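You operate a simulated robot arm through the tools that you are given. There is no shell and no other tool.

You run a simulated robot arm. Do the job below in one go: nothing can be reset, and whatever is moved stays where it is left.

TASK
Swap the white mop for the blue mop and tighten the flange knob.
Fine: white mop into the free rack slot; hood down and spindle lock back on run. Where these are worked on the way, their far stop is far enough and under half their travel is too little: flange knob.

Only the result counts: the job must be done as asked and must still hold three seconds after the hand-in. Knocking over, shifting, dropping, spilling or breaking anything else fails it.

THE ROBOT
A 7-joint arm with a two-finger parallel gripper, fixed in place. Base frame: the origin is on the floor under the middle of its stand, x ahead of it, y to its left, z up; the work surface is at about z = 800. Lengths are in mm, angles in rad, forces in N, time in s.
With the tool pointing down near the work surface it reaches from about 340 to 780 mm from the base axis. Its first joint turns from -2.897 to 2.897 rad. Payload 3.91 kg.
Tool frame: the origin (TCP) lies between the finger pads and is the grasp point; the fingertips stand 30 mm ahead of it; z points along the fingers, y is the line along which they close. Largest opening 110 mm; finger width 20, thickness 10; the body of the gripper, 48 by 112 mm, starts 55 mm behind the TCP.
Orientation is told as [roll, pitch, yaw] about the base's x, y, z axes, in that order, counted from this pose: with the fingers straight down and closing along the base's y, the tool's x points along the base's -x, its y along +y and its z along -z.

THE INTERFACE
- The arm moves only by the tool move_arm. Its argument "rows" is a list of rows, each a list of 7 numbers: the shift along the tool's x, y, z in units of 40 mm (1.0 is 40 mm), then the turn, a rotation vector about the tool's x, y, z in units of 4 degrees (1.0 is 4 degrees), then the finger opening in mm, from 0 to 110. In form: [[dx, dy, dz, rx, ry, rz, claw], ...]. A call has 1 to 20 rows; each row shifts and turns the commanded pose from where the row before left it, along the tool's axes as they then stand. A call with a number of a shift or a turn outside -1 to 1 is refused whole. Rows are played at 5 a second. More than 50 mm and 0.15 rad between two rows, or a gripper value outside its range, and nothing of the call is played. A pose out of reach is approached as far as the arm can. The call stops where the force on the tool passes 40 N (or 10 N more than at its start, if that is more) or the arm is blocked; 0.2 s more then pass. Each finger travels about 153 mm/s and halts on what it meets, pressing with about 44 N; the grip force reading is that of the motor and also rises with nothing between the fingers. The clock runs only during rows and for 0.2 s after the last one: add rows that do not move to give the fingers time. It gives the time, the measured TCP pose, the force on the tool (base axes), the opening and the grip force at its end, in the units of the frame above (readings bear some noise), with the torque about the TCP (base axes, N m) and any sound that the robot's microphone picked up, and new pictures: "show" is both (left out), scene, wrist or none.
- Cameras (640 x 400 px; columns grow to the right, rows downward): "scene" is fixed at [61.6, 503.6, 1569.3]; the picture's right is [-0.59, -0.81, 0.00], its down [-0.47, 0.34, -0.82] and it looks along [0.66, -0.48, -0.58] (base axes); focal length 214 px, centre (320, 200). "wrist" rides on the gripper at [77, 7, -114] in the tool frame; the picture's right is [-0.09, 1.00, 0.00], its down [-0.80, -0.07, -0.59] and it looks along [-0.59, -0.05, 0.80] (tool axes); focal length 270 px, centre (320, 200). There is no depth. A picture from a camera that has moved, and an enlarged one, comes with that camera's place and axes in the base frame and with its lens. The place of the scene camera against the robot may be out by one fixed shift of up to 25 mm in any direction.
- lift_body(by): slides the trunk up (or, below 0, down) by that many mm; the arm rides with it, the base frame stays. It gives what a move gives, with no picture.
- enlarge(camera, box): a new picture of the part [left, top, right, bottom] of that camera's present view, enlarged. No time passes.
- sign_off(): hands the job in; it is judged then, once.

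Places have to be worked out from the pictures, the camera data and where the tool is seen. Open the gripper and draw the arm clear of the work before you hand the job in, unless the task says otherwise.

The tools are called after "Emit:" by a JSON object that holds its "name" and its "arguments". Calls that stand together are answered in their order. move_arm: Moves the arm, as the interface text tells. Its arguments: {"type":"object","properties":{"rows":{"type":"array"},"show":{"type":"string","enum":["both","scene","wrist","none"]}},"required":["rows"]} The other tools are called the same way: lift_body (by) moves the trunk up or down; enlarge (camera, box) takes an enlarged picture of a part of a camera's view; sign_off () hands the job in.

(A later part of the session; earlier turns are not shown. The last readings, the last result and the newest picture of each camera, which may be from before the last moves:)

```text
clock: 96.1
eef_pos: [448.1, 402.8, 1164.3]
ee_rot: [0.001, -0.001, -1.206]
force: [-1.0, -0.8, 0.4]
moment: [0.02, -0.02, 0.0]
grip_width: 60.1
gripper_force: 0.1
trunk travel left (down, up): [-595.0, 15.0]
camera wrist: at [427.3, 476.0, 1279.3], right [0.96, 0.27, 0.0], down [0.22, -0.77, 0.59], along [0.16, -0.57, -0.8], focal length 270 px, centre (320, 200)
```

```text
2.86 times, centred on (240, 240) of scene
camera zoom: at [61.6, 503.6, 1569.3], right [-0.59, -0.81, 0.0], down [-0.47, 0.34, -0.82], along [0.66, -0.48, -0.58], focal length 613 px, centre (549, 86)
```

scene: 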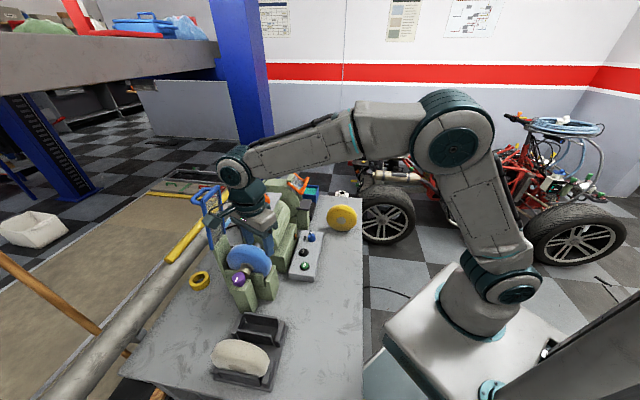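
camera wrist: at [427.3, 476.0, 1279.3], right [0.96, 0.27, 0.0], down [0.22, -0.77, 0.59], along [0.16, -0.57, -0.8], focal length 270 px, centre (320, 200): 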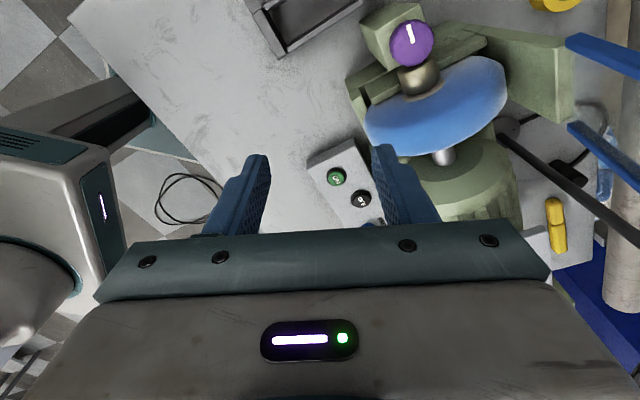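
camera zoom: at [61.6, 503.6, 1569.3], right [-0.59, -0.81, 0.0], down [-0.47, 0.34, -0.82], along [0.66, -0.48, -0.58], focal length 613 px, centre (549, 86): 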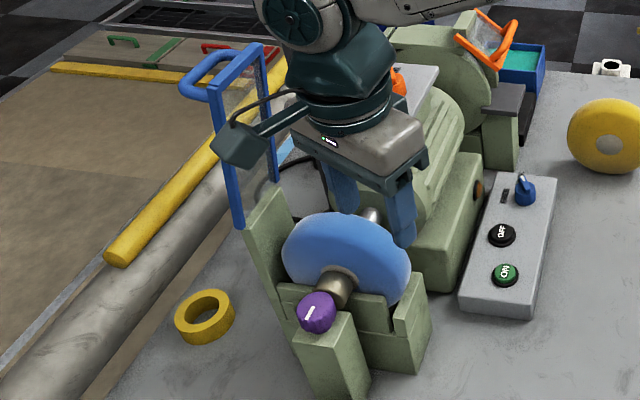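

Blue mop is installed and the knob mark is back. Now I turn the tool to face the hood, rising, to look at its handle.

Emit:
{"name": "move_arm", "arguments": {"rows": [[0, 0, -0.15, 0, 0, -1, 60], [0, 0, -0.15, 0, 0, -1, 60], [0, 0, -0.15, 0, 0, -1, 60], [0, 0, -0.15, 0, 0, -1, 60], [0, 0, -0.15, 0, 0, -1, 60], [0, 0, -0.15, 0, 0, -1, 60], [0, 0, -0.15, 0, 0, -1, 60], [0, 0, -0.15, 0, 0, -1, 60], [0, 0, -0.15, 0, 0, -1, 60], [0, 0, -0.15, 0, 0, -1, 60], [0, 0, -0.15, 0, 0, -1, 60], [0, 0, -0.15, 0, 0, -1, 60], [0, 0, -0.15, 0, 0, -1, 60], [0, 0, -0.15, 0, 0, -1, 60], [0, 0, -0.15, 0, 0, -1, 60], [0, 0, -0.15, 0, 0, -1, 60], [0, 0, -0.15, 0, 0, -1, 60], [0, 0, -0.15, 0, 0, -1, 60], [0, 0, -0.15, 0, 0, -1, 60], [0, 0, -0.15, 0, 0, -1, 60]], "show": "none"}}

Emit:
{"name": "move_arm", "arguments": {"rows": [[0, 0, 0, 0, 0, -1, 60], [0, 0, 0, 0, 0, -1, 60], [0, 0, 0, 0, 0, -1, 60], [0, 0, 0, 0, 0, -1, 60], [0, 0, 0, 0, 0, -1, 60], [0, 0, 0, 0, 0, -1, 60], [0, 0, 0, 0, 0, -1, 60], [0, 0, 0, 0, 0, -1, 60], [0, 0, 0, 0, 0, -0.5, 60], [0, -0.95, 0, 0, 0, 0, 60], [0, -0.95, 0, 0, 0, 0, 60], [0, 0, 0, 0, -1, 0, 60], [0, 0, 0, 0, -1, 0, 60], [0, 0, 0, 0, -1, 0, 60], [0, 0, 0, 0, -1, 0, 60], [0, 0, 0, 0, -1, 0, 60], [0, 0, 0, 0, -1, 0, 60], [0, 0, 0, 0, -1, 0, 60], [0, 0, 0, 0, -1, 0, 60], [0, 0, 0, 0, -1, 0, 60]], "show": "both"}}

```text
clock: 100.3
eef_pos: [449.7, 404.5, 1283.4]
ee_rot: [0.001, 0.0, 0.193]
force: [0.4, -0.8, -0.8]
moment: [-0.01, -0.02, -0.01]
grip_width: 60.1
gripper_force: 0.1
trunk travel left (down, up): [-595.0, 15.0]
```

```text
clock: 104.5
eef_pos: [500.8, 349.8, 1283.7]
ee_rot: [0.0, -0.628, 0.784]
force: [0.2, -0.6, -0.5]
moment: [-0.01, -0.03, 0.01]
grip_width: 59.9
gripper_force: 0.0
trunk travel left (down, up): [-595.0, 15.0]
camera wrist: at [405.4, 262.3, 1330.5], right [-0.65, 0.76, 0.05], down [0.26, 0.16, 0.95], along [0.71, 0.64, -0.3], focal length 270 px, centre (320, 200)
```

scene: 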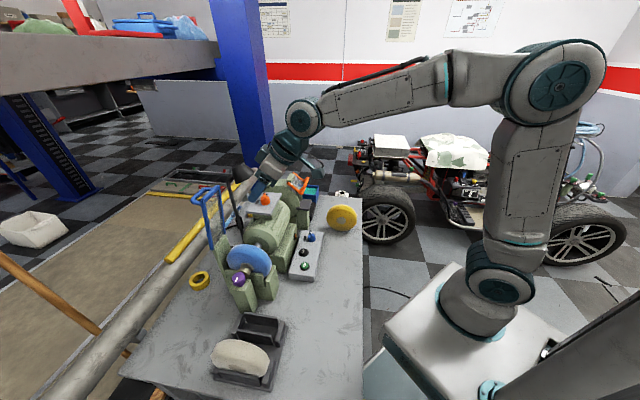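
wrist: 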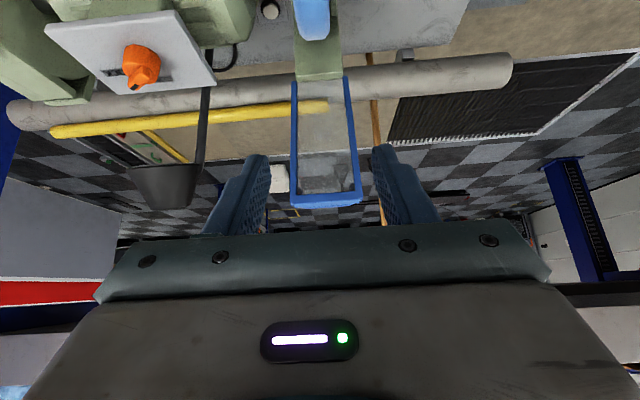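

Emit:
{"name": "enlarge", "arguments": {"camera": "wrist", "box": [250, 50, 400, 230]}}

Emit:
{"name": "enlarge", "arguments": {"camera": "scene", "box": [180, 170, 300, 270]}}

```text
2.22 times, centred on (325, 140) of wrist
camera zoom: at [405.4, 262.3, 1330.5], right [-0.65, 0.76, 0.05], down [0.26, 0.16, 0.95], along [0.71, 0.64, -0.3], focal length 601 px, centre (309, 333)
```

zoom: 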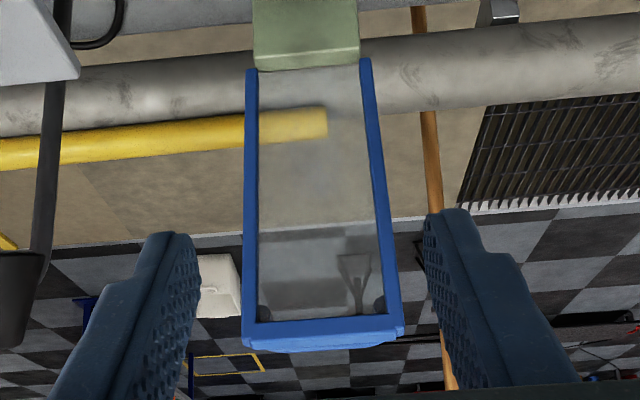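

```text
4.00 times, centred on (240, 220) of scene
camera zoom: at [61.6, 503.6, 1569.3], right [-0.59, -0.81, 0.0], down [-0.47, 0.34, -0.82], along [0.66, -0.48, -0.58], focal length 858 px, centre (640, 120)
```

zoom: 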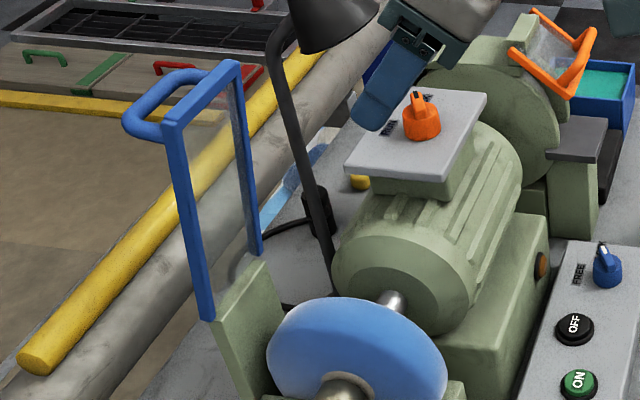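

The hood frame (top bar about v 756, z 1246, u -70…-150) has a U-shaped handle on its far side, crossbar about v 800, z 1235. I will hook the crossbar from beyond with closed fingers, tool tilted 40°, and draw it down along its arc. First I move to above/behind it.

Emit:
{"name": "move_arm", "arguments": {"rows": [[0, -0.04, 0, 0, -1, 0, 0], [-0.743, -0.04, 0.386, 0, 0, 0, 0], [-0.743, 0, 0.386, 0, 0, 0, 0], [-0.743, 0, 0.386, 0, 0, 0, 0], [-0.743, 0, 0.386, 0, 0, 0, 0], [-0.743, 0, 0.386, 0, 0, 0, 0]], "show": "both"}}

Emit:
{"name": "enlarge", "arguments": {"camera": "scene", "box": [160, 130, 300, 270]}}

Emit:
{"name": "enlarge", "arguments": {"camera": "wrist", "box": [220, 50, 420, 240]}}

```text
clock: 105.9
eef_pos: [622.5, 463.5, 1318.7]
ee_rot: [0.001, -0.698, 0.784]
force: [0.8, 0.8, 0.1]
moment: [-0.03, 0.0, -0.02]
grip_width: 0.0
gripper_force: 38.0
trunk travel left (down, up): [-595.0, 15.0]
camera wrist: at [524.2, 375.8, 1357.3], right [-0.66, 0.75, 0.06], down [0.21, 0.11, 0.97], along [0.72, 0.65, -0.24], focal length 270 px, centre (320, 200)
```

scene: 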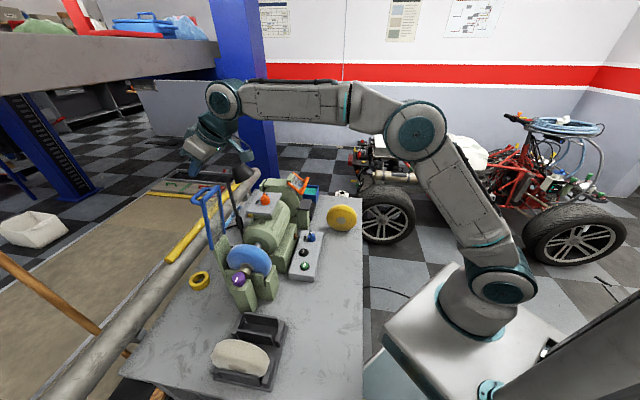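
wrist: 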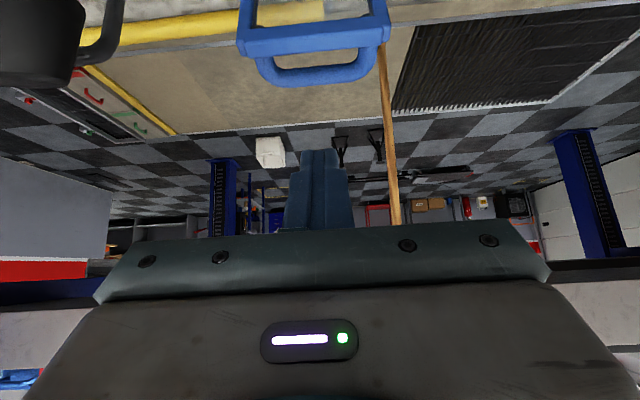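

```text
2.86 times, centred on (230, 200) of scene
camera zoom: at [61.6, 503.6, 1569.3], right [-0.59, -0.81, 0.0], down [-0.47, 0.34, -0.82], along [0.66, -0.48, -0.58], focal length 613 px, centre (577, 200)
```

zoom: 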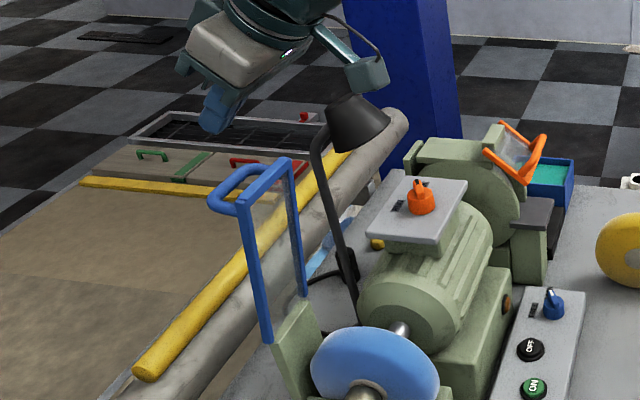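

```text
2.11 times, centred on (320, 145) of wrist
camera zoom: at [524.2, 375.8, 1357.3], right [-0.66, 0.75, 0.06], down [0.21, 0.11, 0.97], along [0.72, 0.65, -0.24], focal length 569 px, centre (320, 316)
```

zoom: 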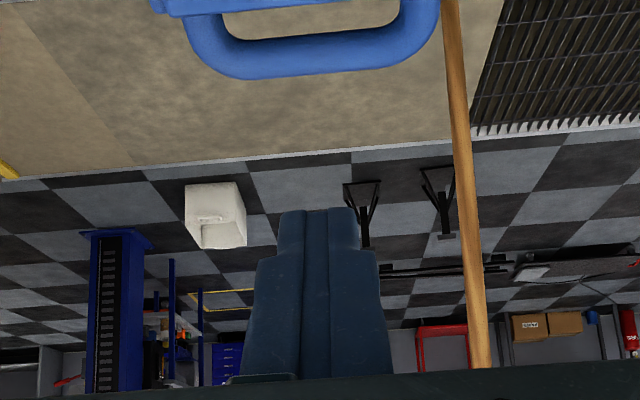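

The handle crossbar is clearly seen: about 78 mm wide, centred at u ≈ -111, v ≈ 797, z ≈ 1232. I slide the closed fingers down along their axis beyond it and check.

Emit:
{"name": "move_arm", "arguments": {"rows": [[0, 0.02, 0.94, 0, 0, 0, 0], [0, 0, 0.94, 0, 0, 0, 0]], "show": "both"}}

Emit:
{"name": "enlarge", "arguments": {"camera": "scene", "box": [170, 150, 270, 270]}}

Emit:
{"name": "enlarge", "arguments": {"camera": "wrist", "box": [220, 50, 420, 240]}}

```text
clock: 106.5
eef_pos: [656.1, 498.0, 1260.2]
ee_rot: [0.002, -0.698, 0.784]
force: [0.7, 0.6, 0.1]
moment: [0.0, 0.01, -0.01]
grip_width: 0.2
gripper_force: 38.2
trunk travel left (down, up): [-595.0, 15.0]
camera wrist: at [558.3, 409.1, 1298.4], right [-0.66, 0.75, 0.06], down [0.21, 0.11, 0.97], along [0.72, 0.65, -0.24], focal length 270 px, centre (320, 200)
```

scene: 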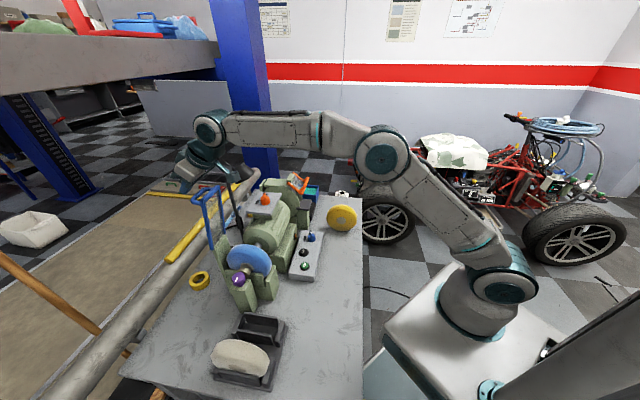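
wrist: 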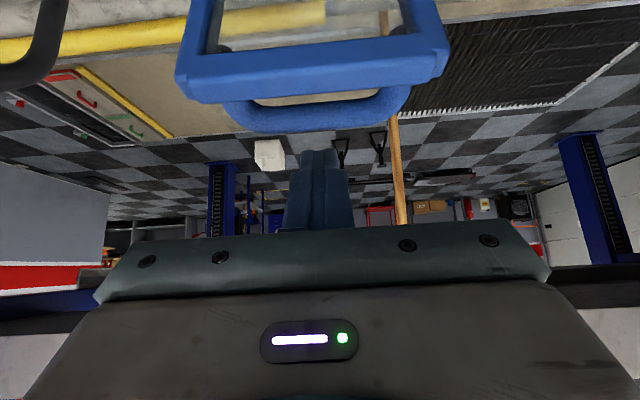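

```text
3.33 times, centred on (220, 210) of scene
camera zoom: at [61.6, 503.6, 1569.3], right [-0.59, -0.81, 0.0], down [-0.47, 0.34, -0.82], along [0.66, -0.48, -0.58], focal length 715 px, centre (653, 167)
```

zoom: 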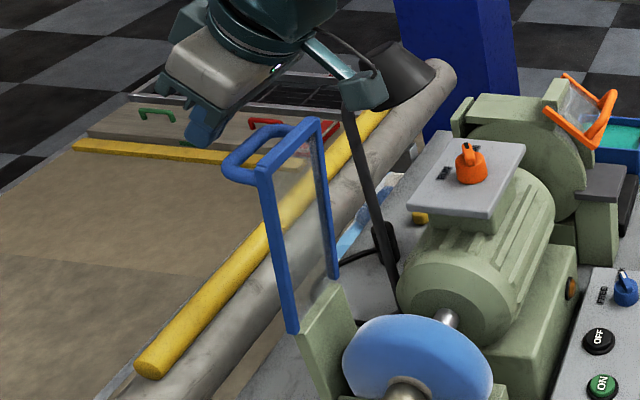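

```text
2.11 times, centred on (320, 145) of wrist
camera zoom: at [558.3, 409.1, 1298.4], right [-0.66, 0.75, 0.06], down [0.21, 0.11, 0.97], along [0.72, 0.65, -0.24], focal length 569 px, centre (320, 316)
```

zoom: 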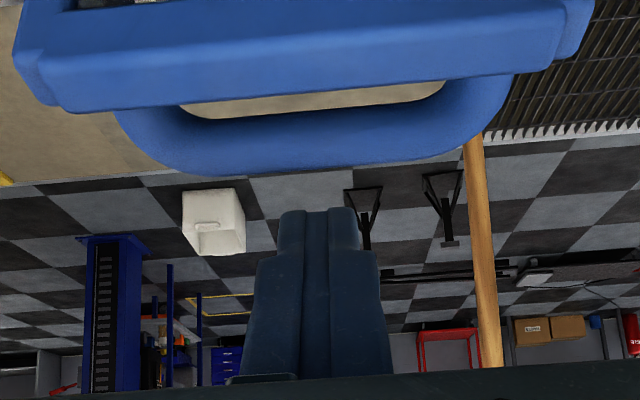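

From two views the crossbar is at about v 801, z 1229; the fingers are just beyond and above it. I lower 12 mm behind it, then pull back the first 10° of the hood's arc to see how it responds.

Emit:
{"name": "move_arm", "arguments": {"rows": [[0.19, 0, 0.23, 0, 0, 0, 0], [0.273, 0, 0, 0, 0, 0, 0], [0.592, 0, -0.5, 0, 0, 0, 0], [0, 0, 0, 0, 0, 0, 0]], "show": "both"}}

Emit:
{"name": "enlarge", "arguments": {"camera": "scene", "box": [170, 150, 270, 270]}}

Emit:
{"name": "enlarge", "arguments": {"camera": "wrist", "box": [220, 50, 420, 240]}}

```text
clock: 107.5
eef_pos: [627.3, 470.1, 1240.8]
ee_rot: [0.001, -0.696, 0.783]
force: [-0.5, -0.1, 0.8]
moment: [0.0, 0.02, 0.0]
grip_width: 0.0
gripper_force: 37.6
trunk travel left (down, up): [-595.0, 15.0]
camera wrist: at [529.1, 381.1, 1279.4], right [-0.66, 0.75, 0.06], down [0.21, 0.11, 0.97], along [0.72, 0.65, -0.24], focal length 270 px, centre (320, 200)
```

scene: 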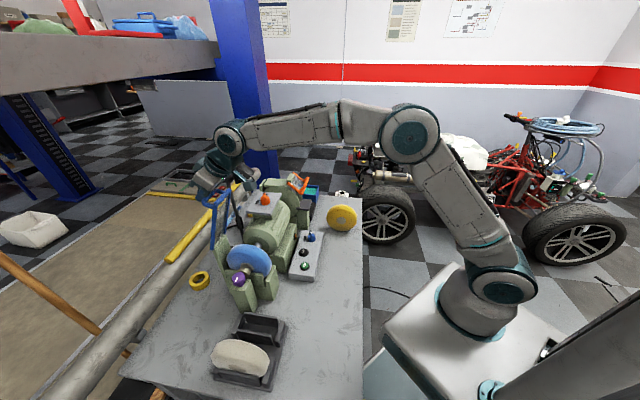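
wrist: 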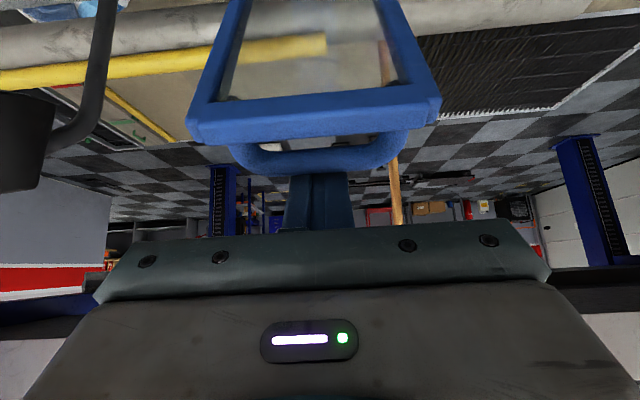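

```text
3.33 times, centred on (220, 210) of scene
camera zoom: at [61.6, 503.6, 1569.3], right [-0.59, -0.81, 0.0], down [-0.47, 0.34, -0.82], along [0.66, -0.48, -0.58], focal length 715 px, centre (653, 167)
```

zoom: 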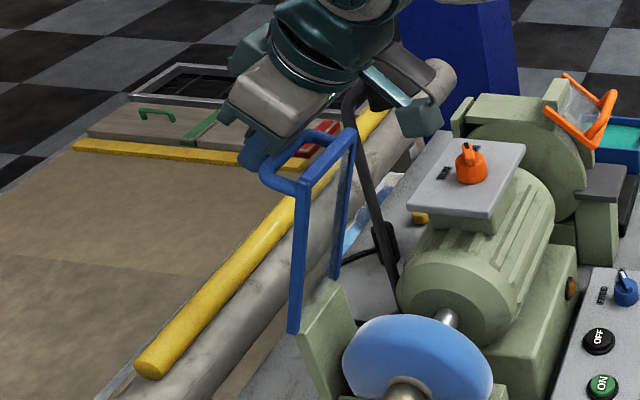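

```text
2.11 times, centred on (320, 145) of wrist
camera zoom: at [529.1, 381.1, 1279.4], right [-0.66, 0.75, 0.06], down [0.21, 0.11, 0.97], along [0.72, 0.65, -0.24], focal length 569 px, centre (320, 316)
```

zoom: 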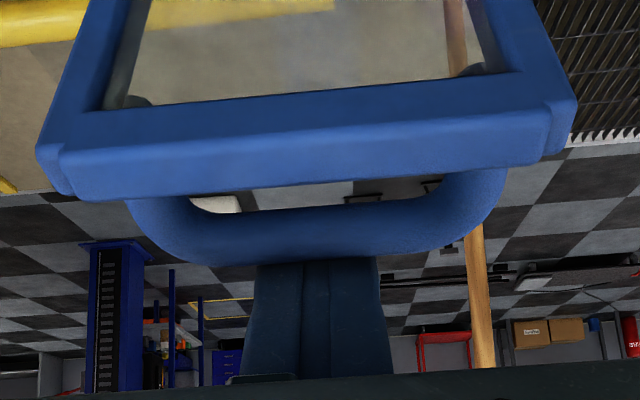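

The hood follows with almost no force. I continue along the arc to about 50°.

Emit:
{"name": "move_arm", "arguments": {"rows": [[0.67, 0, -0.389, 0, 0, 0, 0], [0.726, 0, -0.267, 0, 0, 0, 0], [0.763, 0, -0.1375, 0, 0, 0, 0], [0.773, 0, 0, 0, 0, 0, 0], [0, 0, 0, 0, 0, 0, 0]], "show": "both"}}

Emit:
{"name": "enlarge", "arguments": {"camera": "scene", "box": [190, 150, 290, 270]}}

```text
clock: 108.7
eef_pos: [548.1, 389.9, 1192.2]
ee_rot: [-0.001, -0.699, 0.783]
force: [0.4, -0.5, -0.7]
moment: [0.03, 0.0, -0.03]
grip_width: 0.1
gripper_force: 37.5
trunk travel left (down, up): [-595.0, 15.0]
camera wrist: at [450.4, 301.5, 1230.4], right [-0.66, 0.75, 0.06], down [0.21, 0.11, 0.97], along [0.72, 0.65, -0.24], focal length 270 px, centre (320, 200)
```

scene: 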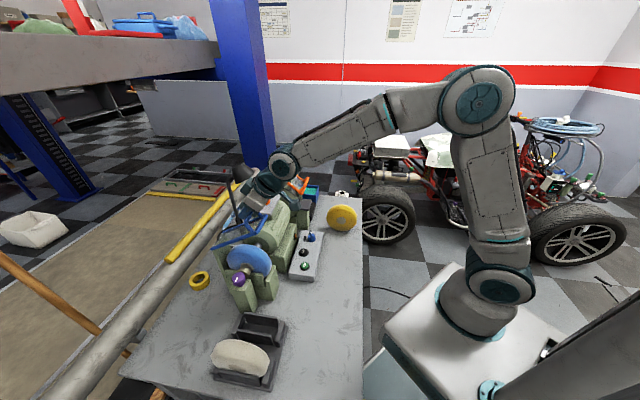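
wrist: 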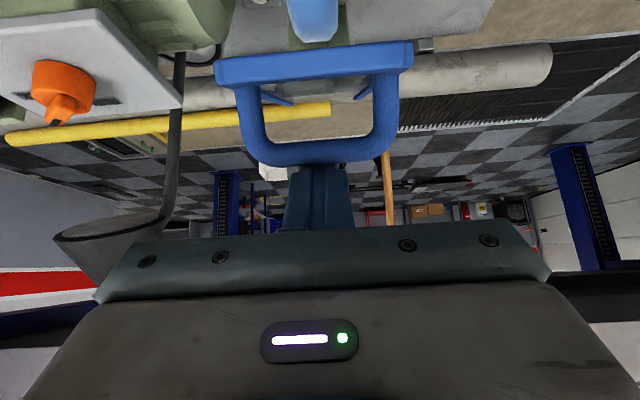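

```text
3.33 times, centred on (240, 210) of scene
camera zoom: at [61.6, 503.6, 1569.3], right [-0.59, -0.81, 0.0], down [-0.47, 0.34, -0.82], along [0.66, -0.48, -0.58], focal length 715 px, centre (587, 167)
```

zoom: 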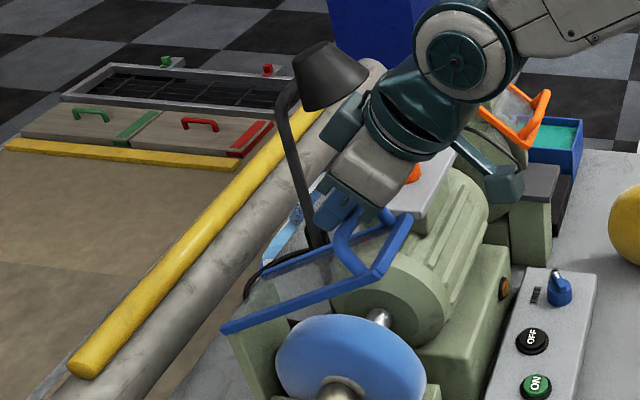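

Hood is half way down and following. I continue to the closed position, watching the force.

Emit:
{"name": "move_arm", "arguments": {"rows": [[0.763, 0, 0.1325, 0, 0, 0, 0], [0.73, 0, 0.265, 0, 0, 0, 0], [0.67, 0, 0.3825, 0, 0, 0, 0], [0, 0, 0, 0, 0, 0, 0]], "show": "both"}}

Emit:
{"name": "enlarge", "arguments": {"camera": "scene", "box": [190, 180, 310, 300]}}

```text
clock: 109.7
eef_pos: [517.6, 358.4, 1113.8]
ee_rot: [-0.002, -0.705, 0.783]
force: [6.7, 5.2, 7.1]
moment: [0.0, -0.15, -0.12]
grip_width: 0.0
gripper_force: 37.4
trunk travel left (down, up): [-595.0, 15.0]
camera wrist: at [418.7, 268.9, 1151.3], right [-0.66, 0.75, 0.06], down [0.21, 0.11, 0.97], along [0.73, 0.65, -0.23], focal length 270 px, centre (320, 200)
```

scene: 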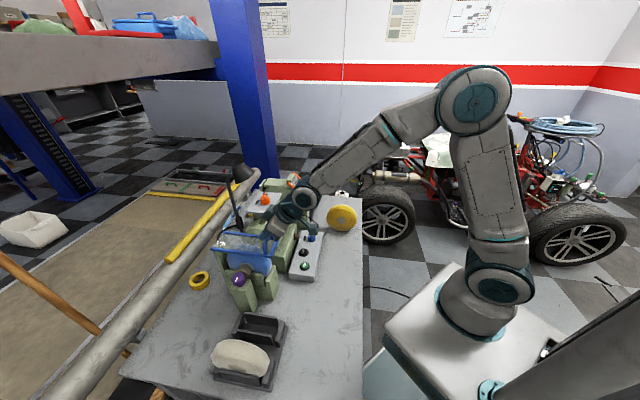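
wrist: 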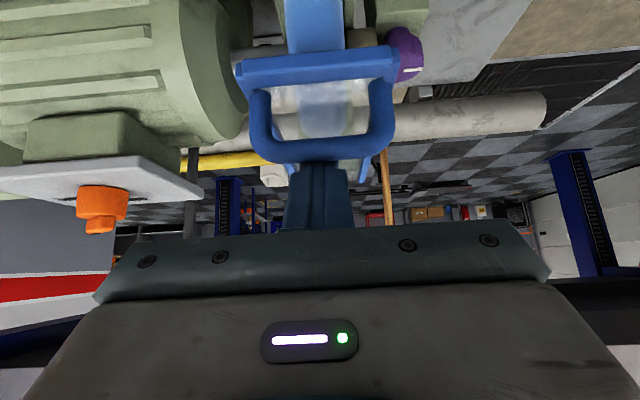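

```text
3.33 times, centred on (250, 240) of scene
camera zoom: at [61.6, 503.6, 1569.3], right [-0.59, -0.81, 0.0], down [-0.47, 0.34, -0.82], along [0.66, -0.48, -0.58], focal length 715 px, centre (553, 67)
```

zoom: 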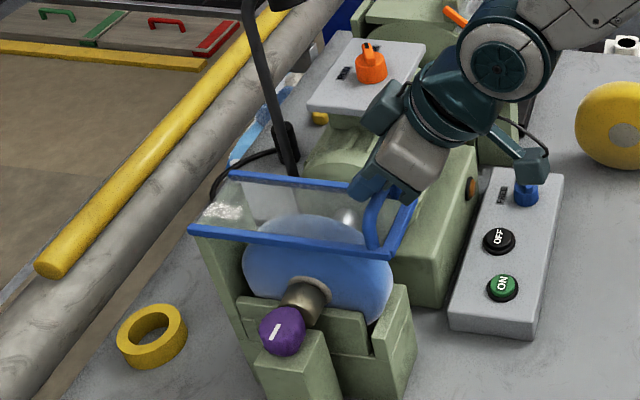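

The hood looks horizontal and about 11 N of resistance appeared. I press down a few mm more to be sure it is on its stop.

Emit:
{"name": "move_arm", "arguments": {"rows": [[0.12, 0, 0.1, 0, 0, 0, 0], [0, 0, 0, 0, 0, 0, 0]], "show": "scene"}}

Emit:
{"name": "enlarge", "arguments": {"camera": "scene", "box": [190, 180, 310, 300]}}

```text
clock: 110.5
eef_pos: [518.8, 358.7, 1111.3]
ee_rot: [-0.003, -0.713, 0.785]
force: [3.2, 1.7, 0.4]
moment: [0.02, -0.06, 0.07]
grip_width: 0.0
gripper_force: 37.6
trunk travel left (down, up): [-595.0, 15.0]
stopped in row 2: the force on the tool passed its limit at 40 N (the readings are from after the stop); the commanded pose is now the measured one
```

scene: 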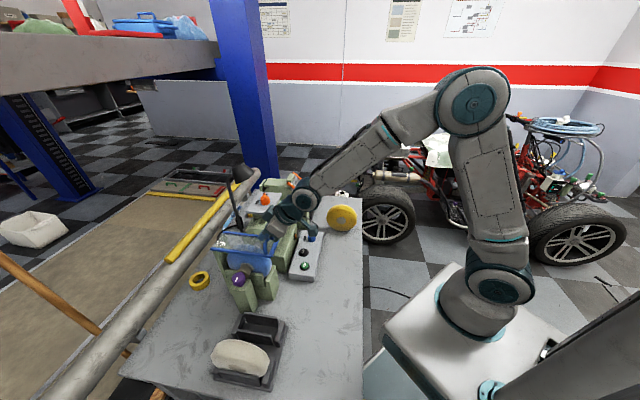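

```text
3.33 times, centred on (250, 240) of scene
camera zoom: at [61.6, 503.6, 1569.3], right [-0.59, -0.81, 0.0], down [-0.47, 0.34, -0.82], along [0.66, -0.48, -0.58], focal length 715 px, centre (553, 67)
```

zoom: 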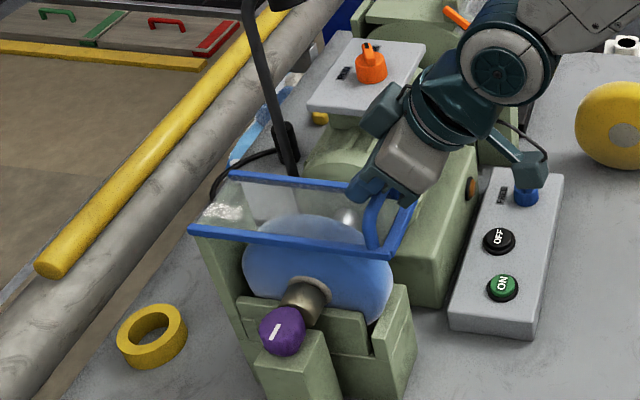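

The press hit a hard stop without the hood moving, so the hood is fully down. I now lift clear of the handle, straighten the tool, and turn toward the orange spindle lock.

Emit:
{"name": "move_arm", "arguments": {"rows": [[-0.6, 0, -0.7, 0, 0, 0, 0], [-0.6, 0, -0.7, 0, 0, 0, 0], [-0.6, 0, -0.7, 0, 0, 0, 0], [0, 0, 0, 0, 1, 0, 40], [0, 0, 0, 0, 1, 0, 40], [0, 0, 0, 0, 1, 0, 40], [0, 0, 0, 0, 1, 0, 40], [0, 0, 0, 0, 1, 0, 40], [0, 0, 0, 0, 1, 0, 40], [0, 0, 0, 0, 1, 0, 40], [0, 0, 0, 0, 1, 0, 40], [0, 0, 0, 0, 1, 0, 40], [0, 0, 0, 0, 1, 0, 40]], "show": "both"}}

Emit:
{"name": "enlarge", "arguments": {"camera": "scene", "box": [190, 170, 320, 300]}}

```text
clock: 113.3
eef_pos: [517.9, 359.7, 1222.8]
ee_rot: [-0.003, -0.016, 0.783]
force: [1.0, 0.6, -0.5]
moment: [0.0, 0.0, 0.02]
grip_width: 39.9
gripper_force: 0.0
trunk travel left (down, up): [-595.0, 15.0]
camera wrist: at [457.1, 308.5, 1335.6], right [-0.64, 0.77, 0.0], down [0.61, 0.51, 0.61], along [0.47, 0.39, -0.8], focal length 270 px, centre (320, 200)
```

scene: 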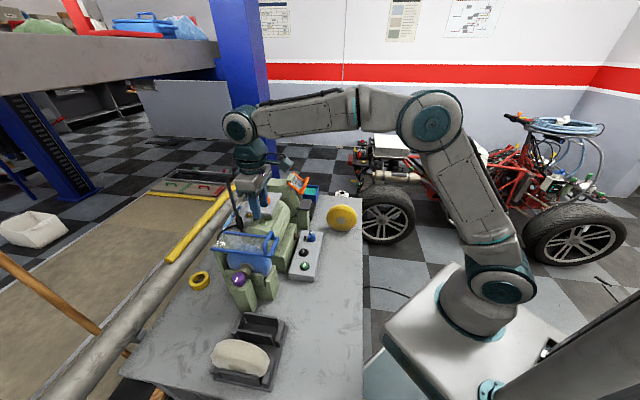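
wrist: 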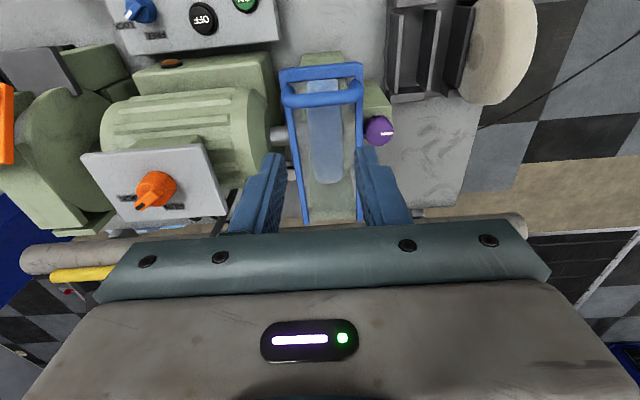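

```text
3.08 times, centred on (255, 235) of scene
camera zoom: at [61.6, 503.6, 1569.3], right [-0.59, -0.81, 0.0], down [-0.47, 0.34, -0.82], along [0.66, -0.48, -0.58], focal length 660 px, centre (520, 92)
```

zoom: 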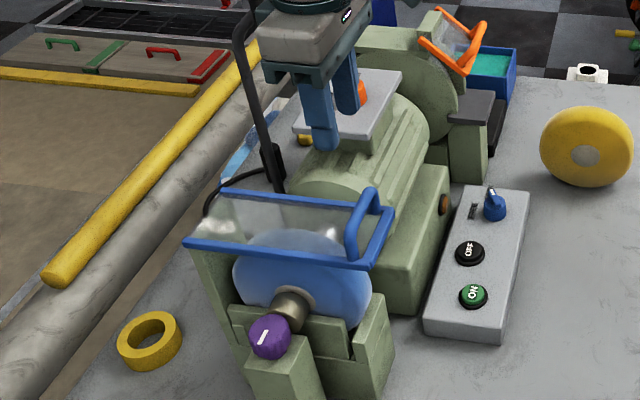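

The hood is down over the blue mop. I enlarge the spindle lock to read its pointer.

Emit:
{"name": "enlarge", "arguments": {"camera": "wrist", "box": [75, 135, 235, 235]}}

Emit:
{"name": "enlarge", "arguments": {"camera": "wrist", "box": [260, 40, 420, 200]}}

```text
4.00 times, centred on (155, 185) of wrist
camera zoom: at [457.1, 308.5, 1335.6], right [-0.64, 0.77, 0.0], down [0.61, 0.51, 0.61], along [0.47, 0.39, -0.8], focal length 1081 px, centre (980, 260)
```

zoom: 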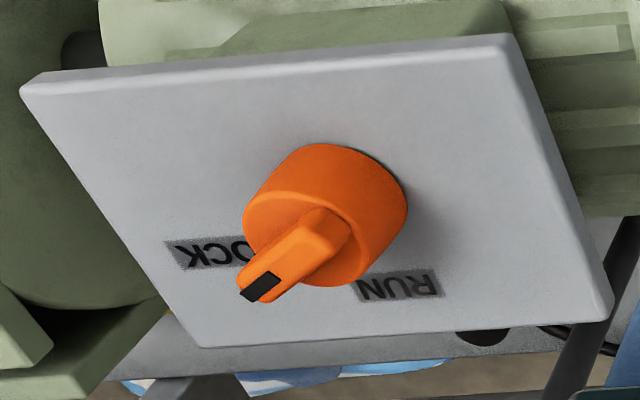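

```text
2.50 times, centred on (340, 120) of wrist
camera zoom: at [457.1, 308.5, 1335.6], right [-0.64, 0.77, 0.0], down [0.61, 0.51, 0.61], along [0.47, 0.39, -0.8], focal length 676 px, centre (270, 400)
```

zoom: 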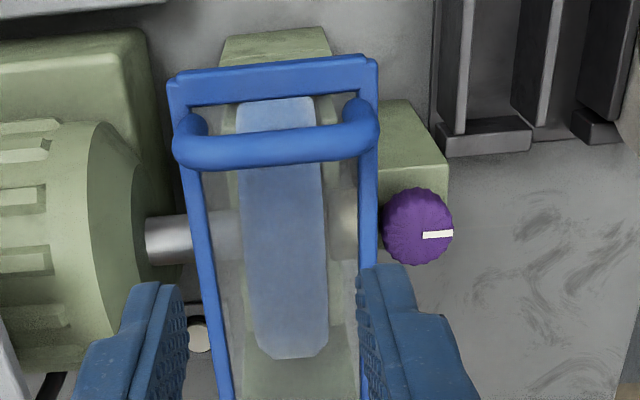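

The pointer (heading about -13°) sits at LOCK (≈ -21°); RUN is at ≈ +43°, i.e. roughly 60° counter-clockwise. The knob axis works out to [702, 279], cap top z ≈ 1112. I rotate the tool to yaw ≈ -13°.

Emit:
{"name": "move_arm", "arguments": {"rows": [[0, 0, 0, 0, 0.23, 1, 60], [0, 0, 0, 0, 0, 1, 60], [0, 0, 0, 0, 0, 1, 60], [0, 0, 0, 0, 0, 1, 60], [0, 0, 0, 0, 0, 1, 60], [0, 0, 0, 0, 0, 1, 60], [0, 0, 0, 0, 0, 1, 60], [0, 0, 0, 0, 0, 1, 60], [0, 0, 0, 0, 0, 1, 60], [0, 0, 0, 0, 0, 1, 60], [0, 0, 0, 0, 0, 1, 60], [0, 0, 0, 0, 0, 1, 60], [0, 0, 0, 0, 0, 1, 60], [0, 0, 0, 0, 0, 1, 60], [0, 0, 0, 0, 0, 0.5, 60], [0, 0, 0, 0, -1, 0, 60], [0, 0, 0, 0, -1, 0, 60], [0, 0, 0, 0, -1, 0, 60]], "show": "none"}}

Emit:
{"name": "move_arm", "arguments": {"rows": [[-0.88, -0.186, 0.494, 0, 0, 0, 60], [-0.88, -0.186, 0.494, 0, 0, 0, 60], [-0.88, -0.186, 0.494, 0, 0, 0, 60], [-0.88, -0.186, 0.494, 0, 0, 0, 60], [-0.88, -0.186, 0.494, 0, 0, 0, 60]], "show": "both"}}

Emit:
{"name": "enlarge", "arguments": {"camera": "wrist", "box": [220, 60, 420, 230]}}

```text
clock: 117.1
eef_pos: [515.8, 360.0, 1222.1]
ee_rot: [-0.005, -0.213, -0.231]
force: [0.8, -0.4, 1.1]
moment: [-0.01, 0.0, 0.02]
grip_width: 59.9
gripper_force: 0.2
trunk travel left (down, up): [-595.0, 15.0]
```

```text
clock: 118.3
eef_pos: [695.4, 278.0, 1159.8]
ee_rot: [-0.004, -0.209, -0.228]
force: [-4.1, -1.5, -3.1]
moment: [-0.09, -0.09, 0.1]
grip_width: 59.0
gripper_force: 0.1
trunk travel left (down, up): [-595.0, 15.0]
camera wrist: at [600.7, 307.0, 1256.8], right [0.31, 0.95, 0.01], down [0.63, -0.22, 0.75], along [0.71, -0.22, -0.66], focal length 270 px, centre (320, 200)
```

scene: 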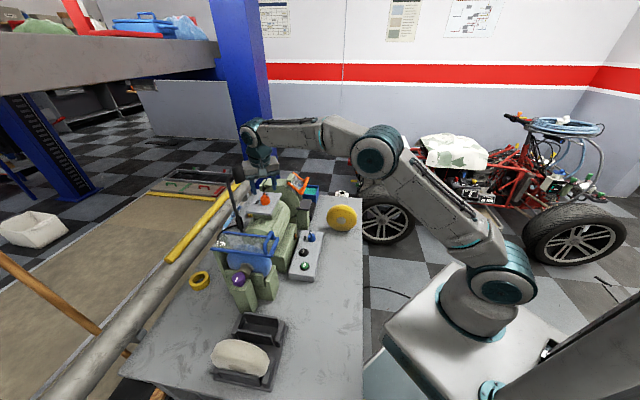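
wrist: 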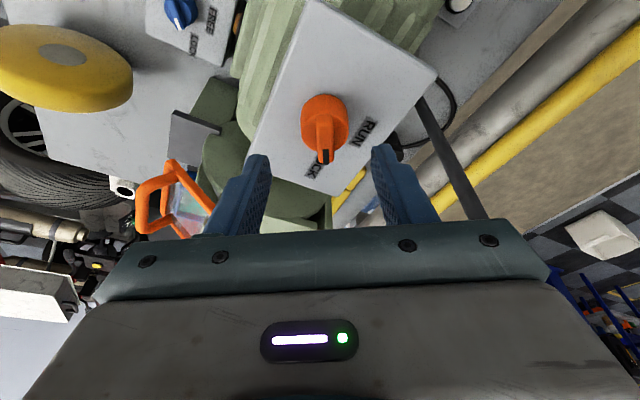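

```text
2.35 times, centred on (320, 145) of wrist
camera zoom: at [600.7, 307.0, 1256.8], right [0.31, 0.95, 0.01], down [0.63, -0.22, 0.75], along [0.71, -0.22, -0.66], focal length 636 px, centre (320, 329)
```

zoom: 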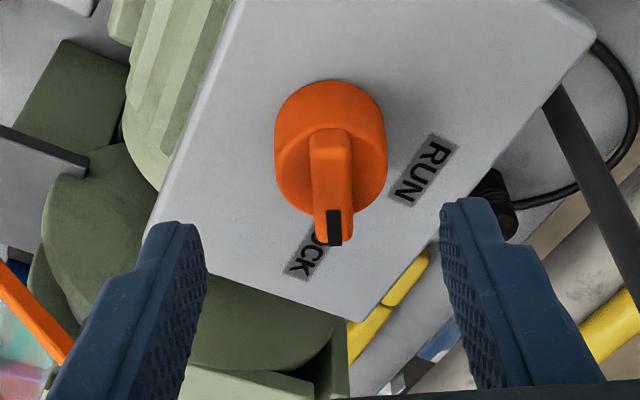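

Pointer clearly at LOCK and RUN lies counter-clockwise. The switch is about 2.7 mm to tool +y and 2.4 mm ahead; I first check the small force reading settles.

Emit:
{"name": "move_arm", "arguments": {"rows": [[0, 0.067, 0, 0, 0, 0, 60], [0, 0, 0, 0, 0, 0, 60]], "show": "none"}}

Emit:
{"name": "enlarge", "arguments": {"camera": "scene", "box": [200, 100, 330, 240]}}

```text
clock: 118.9
eef_pos: [695.5, 279.4, 1159.8]
ee_rot: [-0.002, -0.208, -0.229]
force: [-15.7, -8.0, -10.9]
moment: [-0.23, -0.4, 0.53]
grip_width: 54.9
gripper_force: 0.2
trunk travel left (down, up): [-595.0, 15.0]
```

```text
2.86 times, centred on (265, 170) of scene
camera zoom: at [61.6, 503.6, 1569.3], right [-0.59, -0.81, 0.0], down [-0.47, 0.34, -0.82], along [0.66, -0.48, -0.58], focal length 613 px, centre (477, 286)
```

zoom: 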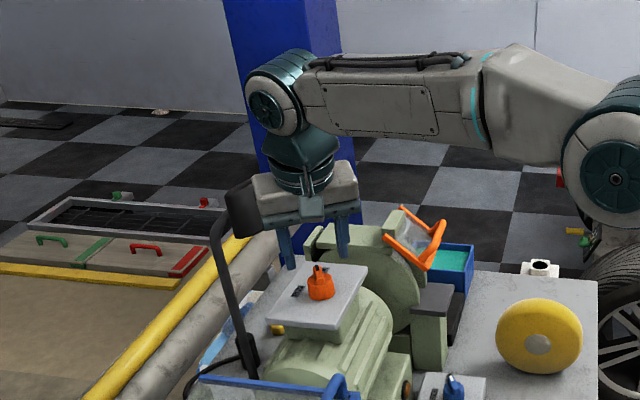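

The readings show something pressing on the +y finger: it must be the lamp head beside the motor. I immediately back off toward the robot and narrow the fingers.

Emit:
{"name": "move_arm", "arguments": {"rows": [[0.5, -0.4, 0, 0, 0, 0, 46], [0.5, 0, 0, 0, 0, 0, 46]], "show": "both"}}

Emit:
{"name": "enlarge", "arguments": {"camera": "scene", "box": [200, 100, 330, 240]}}

```text
clock: 119.5
eef_pos: [653.0, 274.6, 1153.5]
ee_rot: [-0.001, -0.212, -0.228]
force: [0.2, -1.1, 0.6]
moment: [0.06, 0.01, 0.0]
grip_width: 46.0
gripper_force: 0.1
trunk travel left (down, up): [-595.0, 15.0]
camera wrist: at [559.0, 303.7, 1248.8], right [0.31, 0.95, 0.02], down [0.63, -0.22, 0.75], along [0.72, -0.22, -0.66], focal length 270 px, centre (320, 200)
```

scene: 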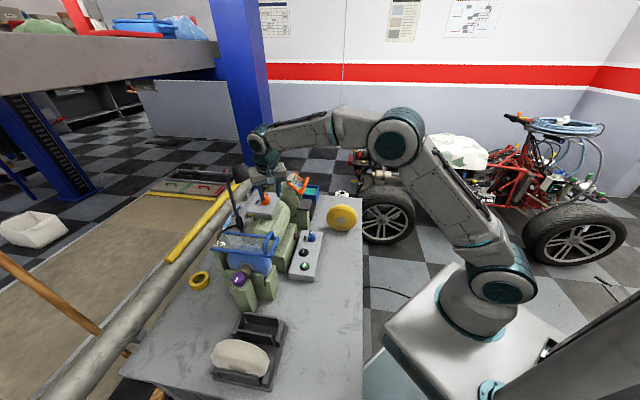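
wrist: 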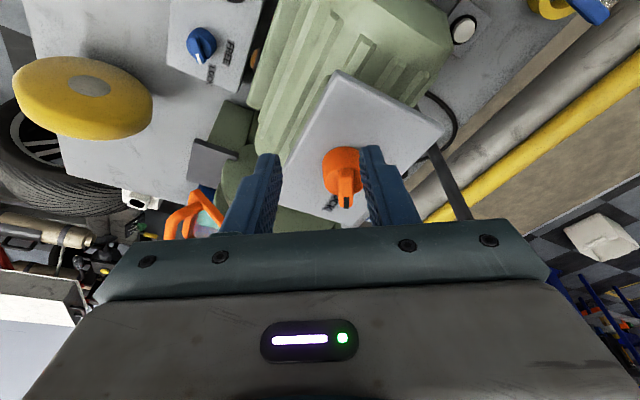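

```text
2.86 times, centred on (265, 170) of scene
camera zoom: at [61.6, 503.6, 1569.3], right [-0.59, -0.81, 0.0], down [-0.47, 0.34, -0.82], along [0.66, -0.48, -0.58], focal length 613 px, centre (477, 286)
```

zoom: 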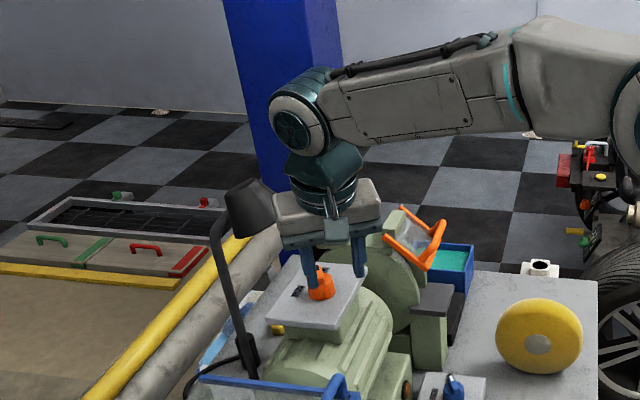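

Force is gone again. I check whether the lamp has moved by looking at it with the same crop as at the start.

Emit:
{"name": "enlarge", "arguments": {"camera": "scene", "box": [170, 160, 370, 300]}}

Emit:
{"name": "enlarge", "arguments": {"camera": "scene", "box": [210, 150, 290, 240]}}

```text
2.86 times, centred on (270, 230) of scene
camera zoom: at [61.6, 503.6, 1569.3], right [-0.59, -0.81, 0.0], down [-0.47, 0.34, -0.82], along [0.66, -0.48, -0.58], focal length 613 px, centre (463, 114)
```

zoom: 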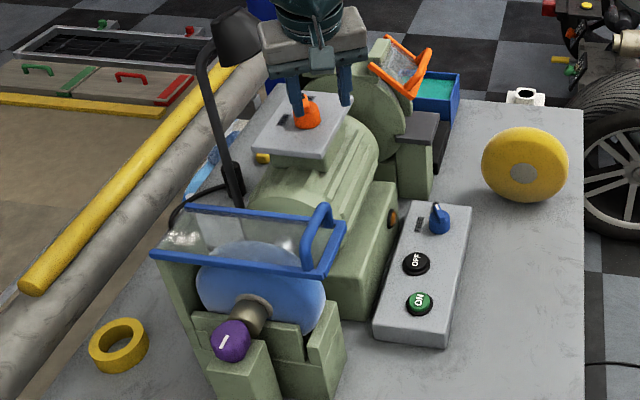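

```text
4.44 times, centred on (250, 195) of scene
camera zoom: at [61.6, 503.6, 1569.3], right [-0.59, -0.81, 0.0], down [-0.47, 0.34, -0.82], along [0.66, -0.48, -0.58], focal length 953 px, centre (631, 222)
```

zoom: 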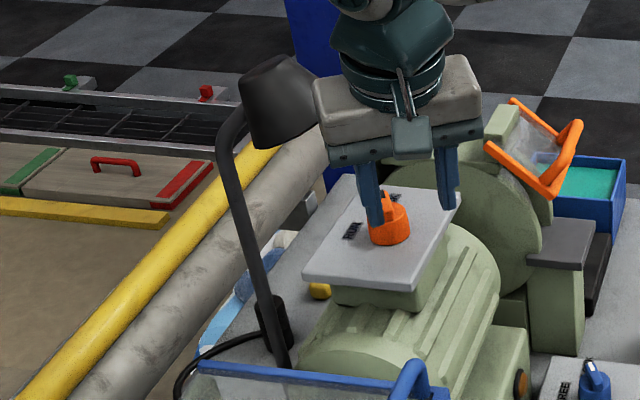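

The lamp looks unmoved against the first crop. Its head hangs close behind the switch (about u -300, v 760, z ≥ 1165), so I must work with the gripper's narrow side toward it and leaning back. I retreat and rotate to yaw 45° to look at it properly.

Emit:
{"name": "move_arm", "arguments": {"rows": [[0.327, -0.707, -0.58, 0, 0, 0, 46], [0.327, -0.707, -0.58, 0, 0, 0, 46], [0.327, -0.707, -0.58, 0, 0, 0, 46], [0, 0, 0, 0, 1, 0, 46], [0, 0, 0, 0, 1, 0, 46], [0, 0, 0, 0, 1, 0, 46], [0, 0, 0, 0, 0, -1, 46], [0, 0, 0, 0, 0, -1, 46], [0, 0, 0, 0, 0, -1, 46], [0, 0, 0, 0, 0, -1, 46], [0, 0, 0, 0, 0, -1, 46], [0, 0, 0, 0, 0, -1, 46], [0, 0, 0, 0, 0, -1, 46], [0, 0, 0, 0, 0, -1, 46], [0, 0, 0, 0, 0, -1, 46], [0, 0, 0, 0, 0, -1, 46], [0, 0, 0, 0, 0, -1, 46], [0, 0, 0, 0, 0, -1, 46], [0, 0, 0, 0, 0, -1, 46], [0, 0, 0, 0, 0, -1, 46]], "show": "scene"}}

Emit:
{"name": "enlarge", "arguments": {"camera": "scene", "box": [230, 160, 370, 280]}}

Emit:
{"name": "enlarge", "arguments": {"camera": "scene", "box": [170, 160, 370, 300]}}

```text
clock: 123.7
eef_pos: [584.4, 203.9, 1213.2]
ee_rot: [-0.003, 0.002, 0.747]
force: [0.2, -0.5, 0.0]
moment: [0.01, -0.03, 0.0]
grip_width: 45.8
gripper_force: 0.1
trunk travel left (down, up): [-595.0, 15.0]
```

scene: 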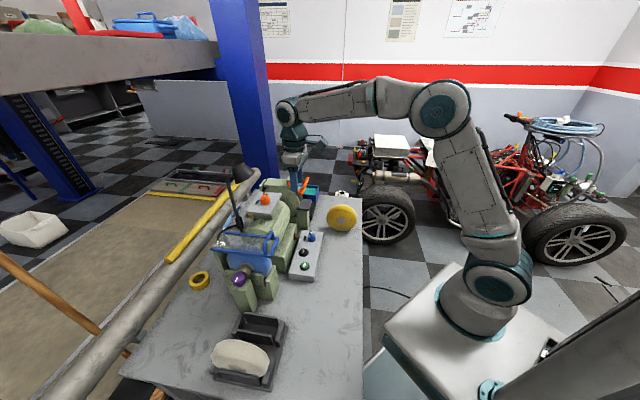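

```text
3.33 times, centred on (300, 220) of scene
camera zoom: at [61.6, 503.6, 1569.3], right [-0.59, -0.81, 0.0], down [-0.47, 0.34, -0.82], along [0.66, -0.48, -0.58], focal length 715 px, centre (387, 133)
```

zoom: 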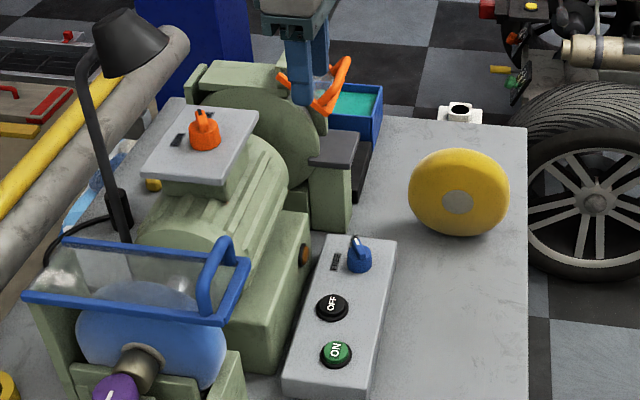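

```text
2.86 times, centred on (270, 230) of scene
camera zoom: at [61.6, 503.6, 1569.3], right [-0.59, -0.81, 0.0], down [-0.47, 0.34, -0.82], along [0.66, -0.48, -0.58], focal length 613 px, centre (463, 114)
```

zoom: 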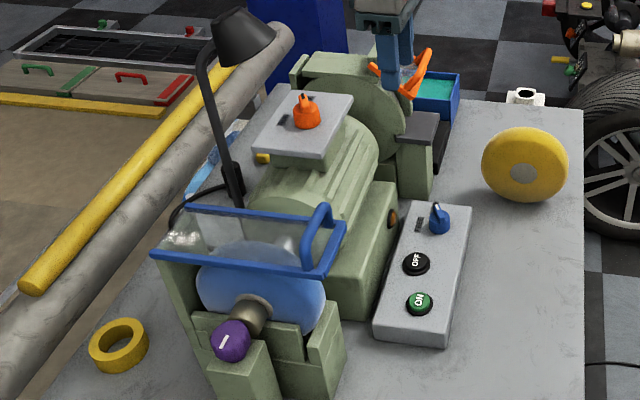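

The lamp is where it was at the start. Now I tilt the tool to look at the lamp head and switch from the robot side.

Emit:
{"name": "move_arm", "arguments": {"rows": [[0, -0.5, 0, 0, 0, -0.5, 46], [0, 0, -0.5, 0, -1, 0, 46], [0, 0, -0.5, 0, -1, 0, 46], [0, 0, 0, 0, -1, 0, 46], [0, 0, 0, 0, -1, 0, 46], [0, 0, 0, 0, -1, 0, 46], [0, 0, 0, 0, -1, 0, 46], [0, 0, 0, 0, -1, 0, 46], [0, 0, 0, 0, -1, 0, 46], [0, 0, 0, 0, -1, 0, 46], [0, 0, 0, 0, -1, 0, 46]], "show": "wrist"}}

Emit:
{"name": "enlarge", "arguments": {"camera": "wrist", "box": [220, 20, 420, 230]}}

```text
clock: 126.1
eef_pos: [596.8, 187.4, 1253.1]
ee_rot: [-0.003, -0.699, 0.787]
force: [-0.4, -0.2, 0.4]
moment: [0.04, -0.02, -0.03]
grip_width: 45.8
gripper_force: 0.2
trunk travel left (down, up): [-595.0, 15.0]
camera wrist: at [498.6, 99.4, 1291.9], right [-0.66, 0.75, 0.05], down [0.21, 0.12, 0.97], along [0.73, 0.65, -0.24], focal length 270 px, centre (320, 200)
```

wrist: 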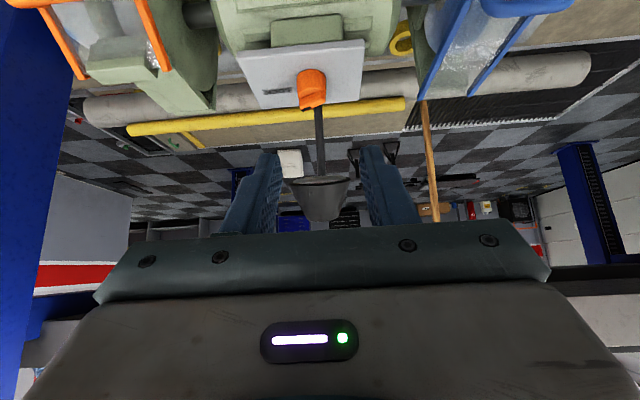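

```text
1.90 times, centred on (320, 125) of wrist
camera zoom: at [498.6, 99.4, 1291.9], right [-0.66, 0.75, 0.05], down [0.21, 0.12, 0.97], along [0.73, 0.65, -0.24], focal length 515 px, centre (320, 343)
```

zoom: 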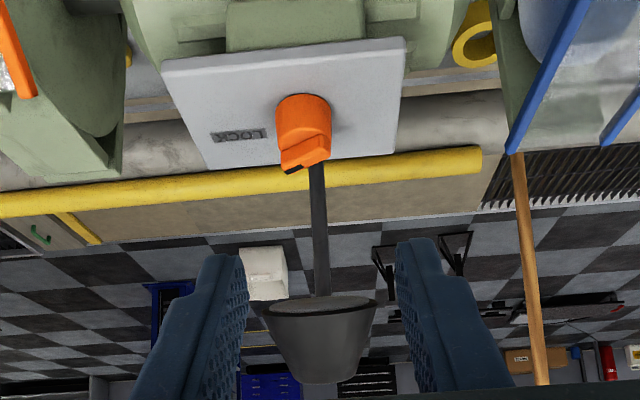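

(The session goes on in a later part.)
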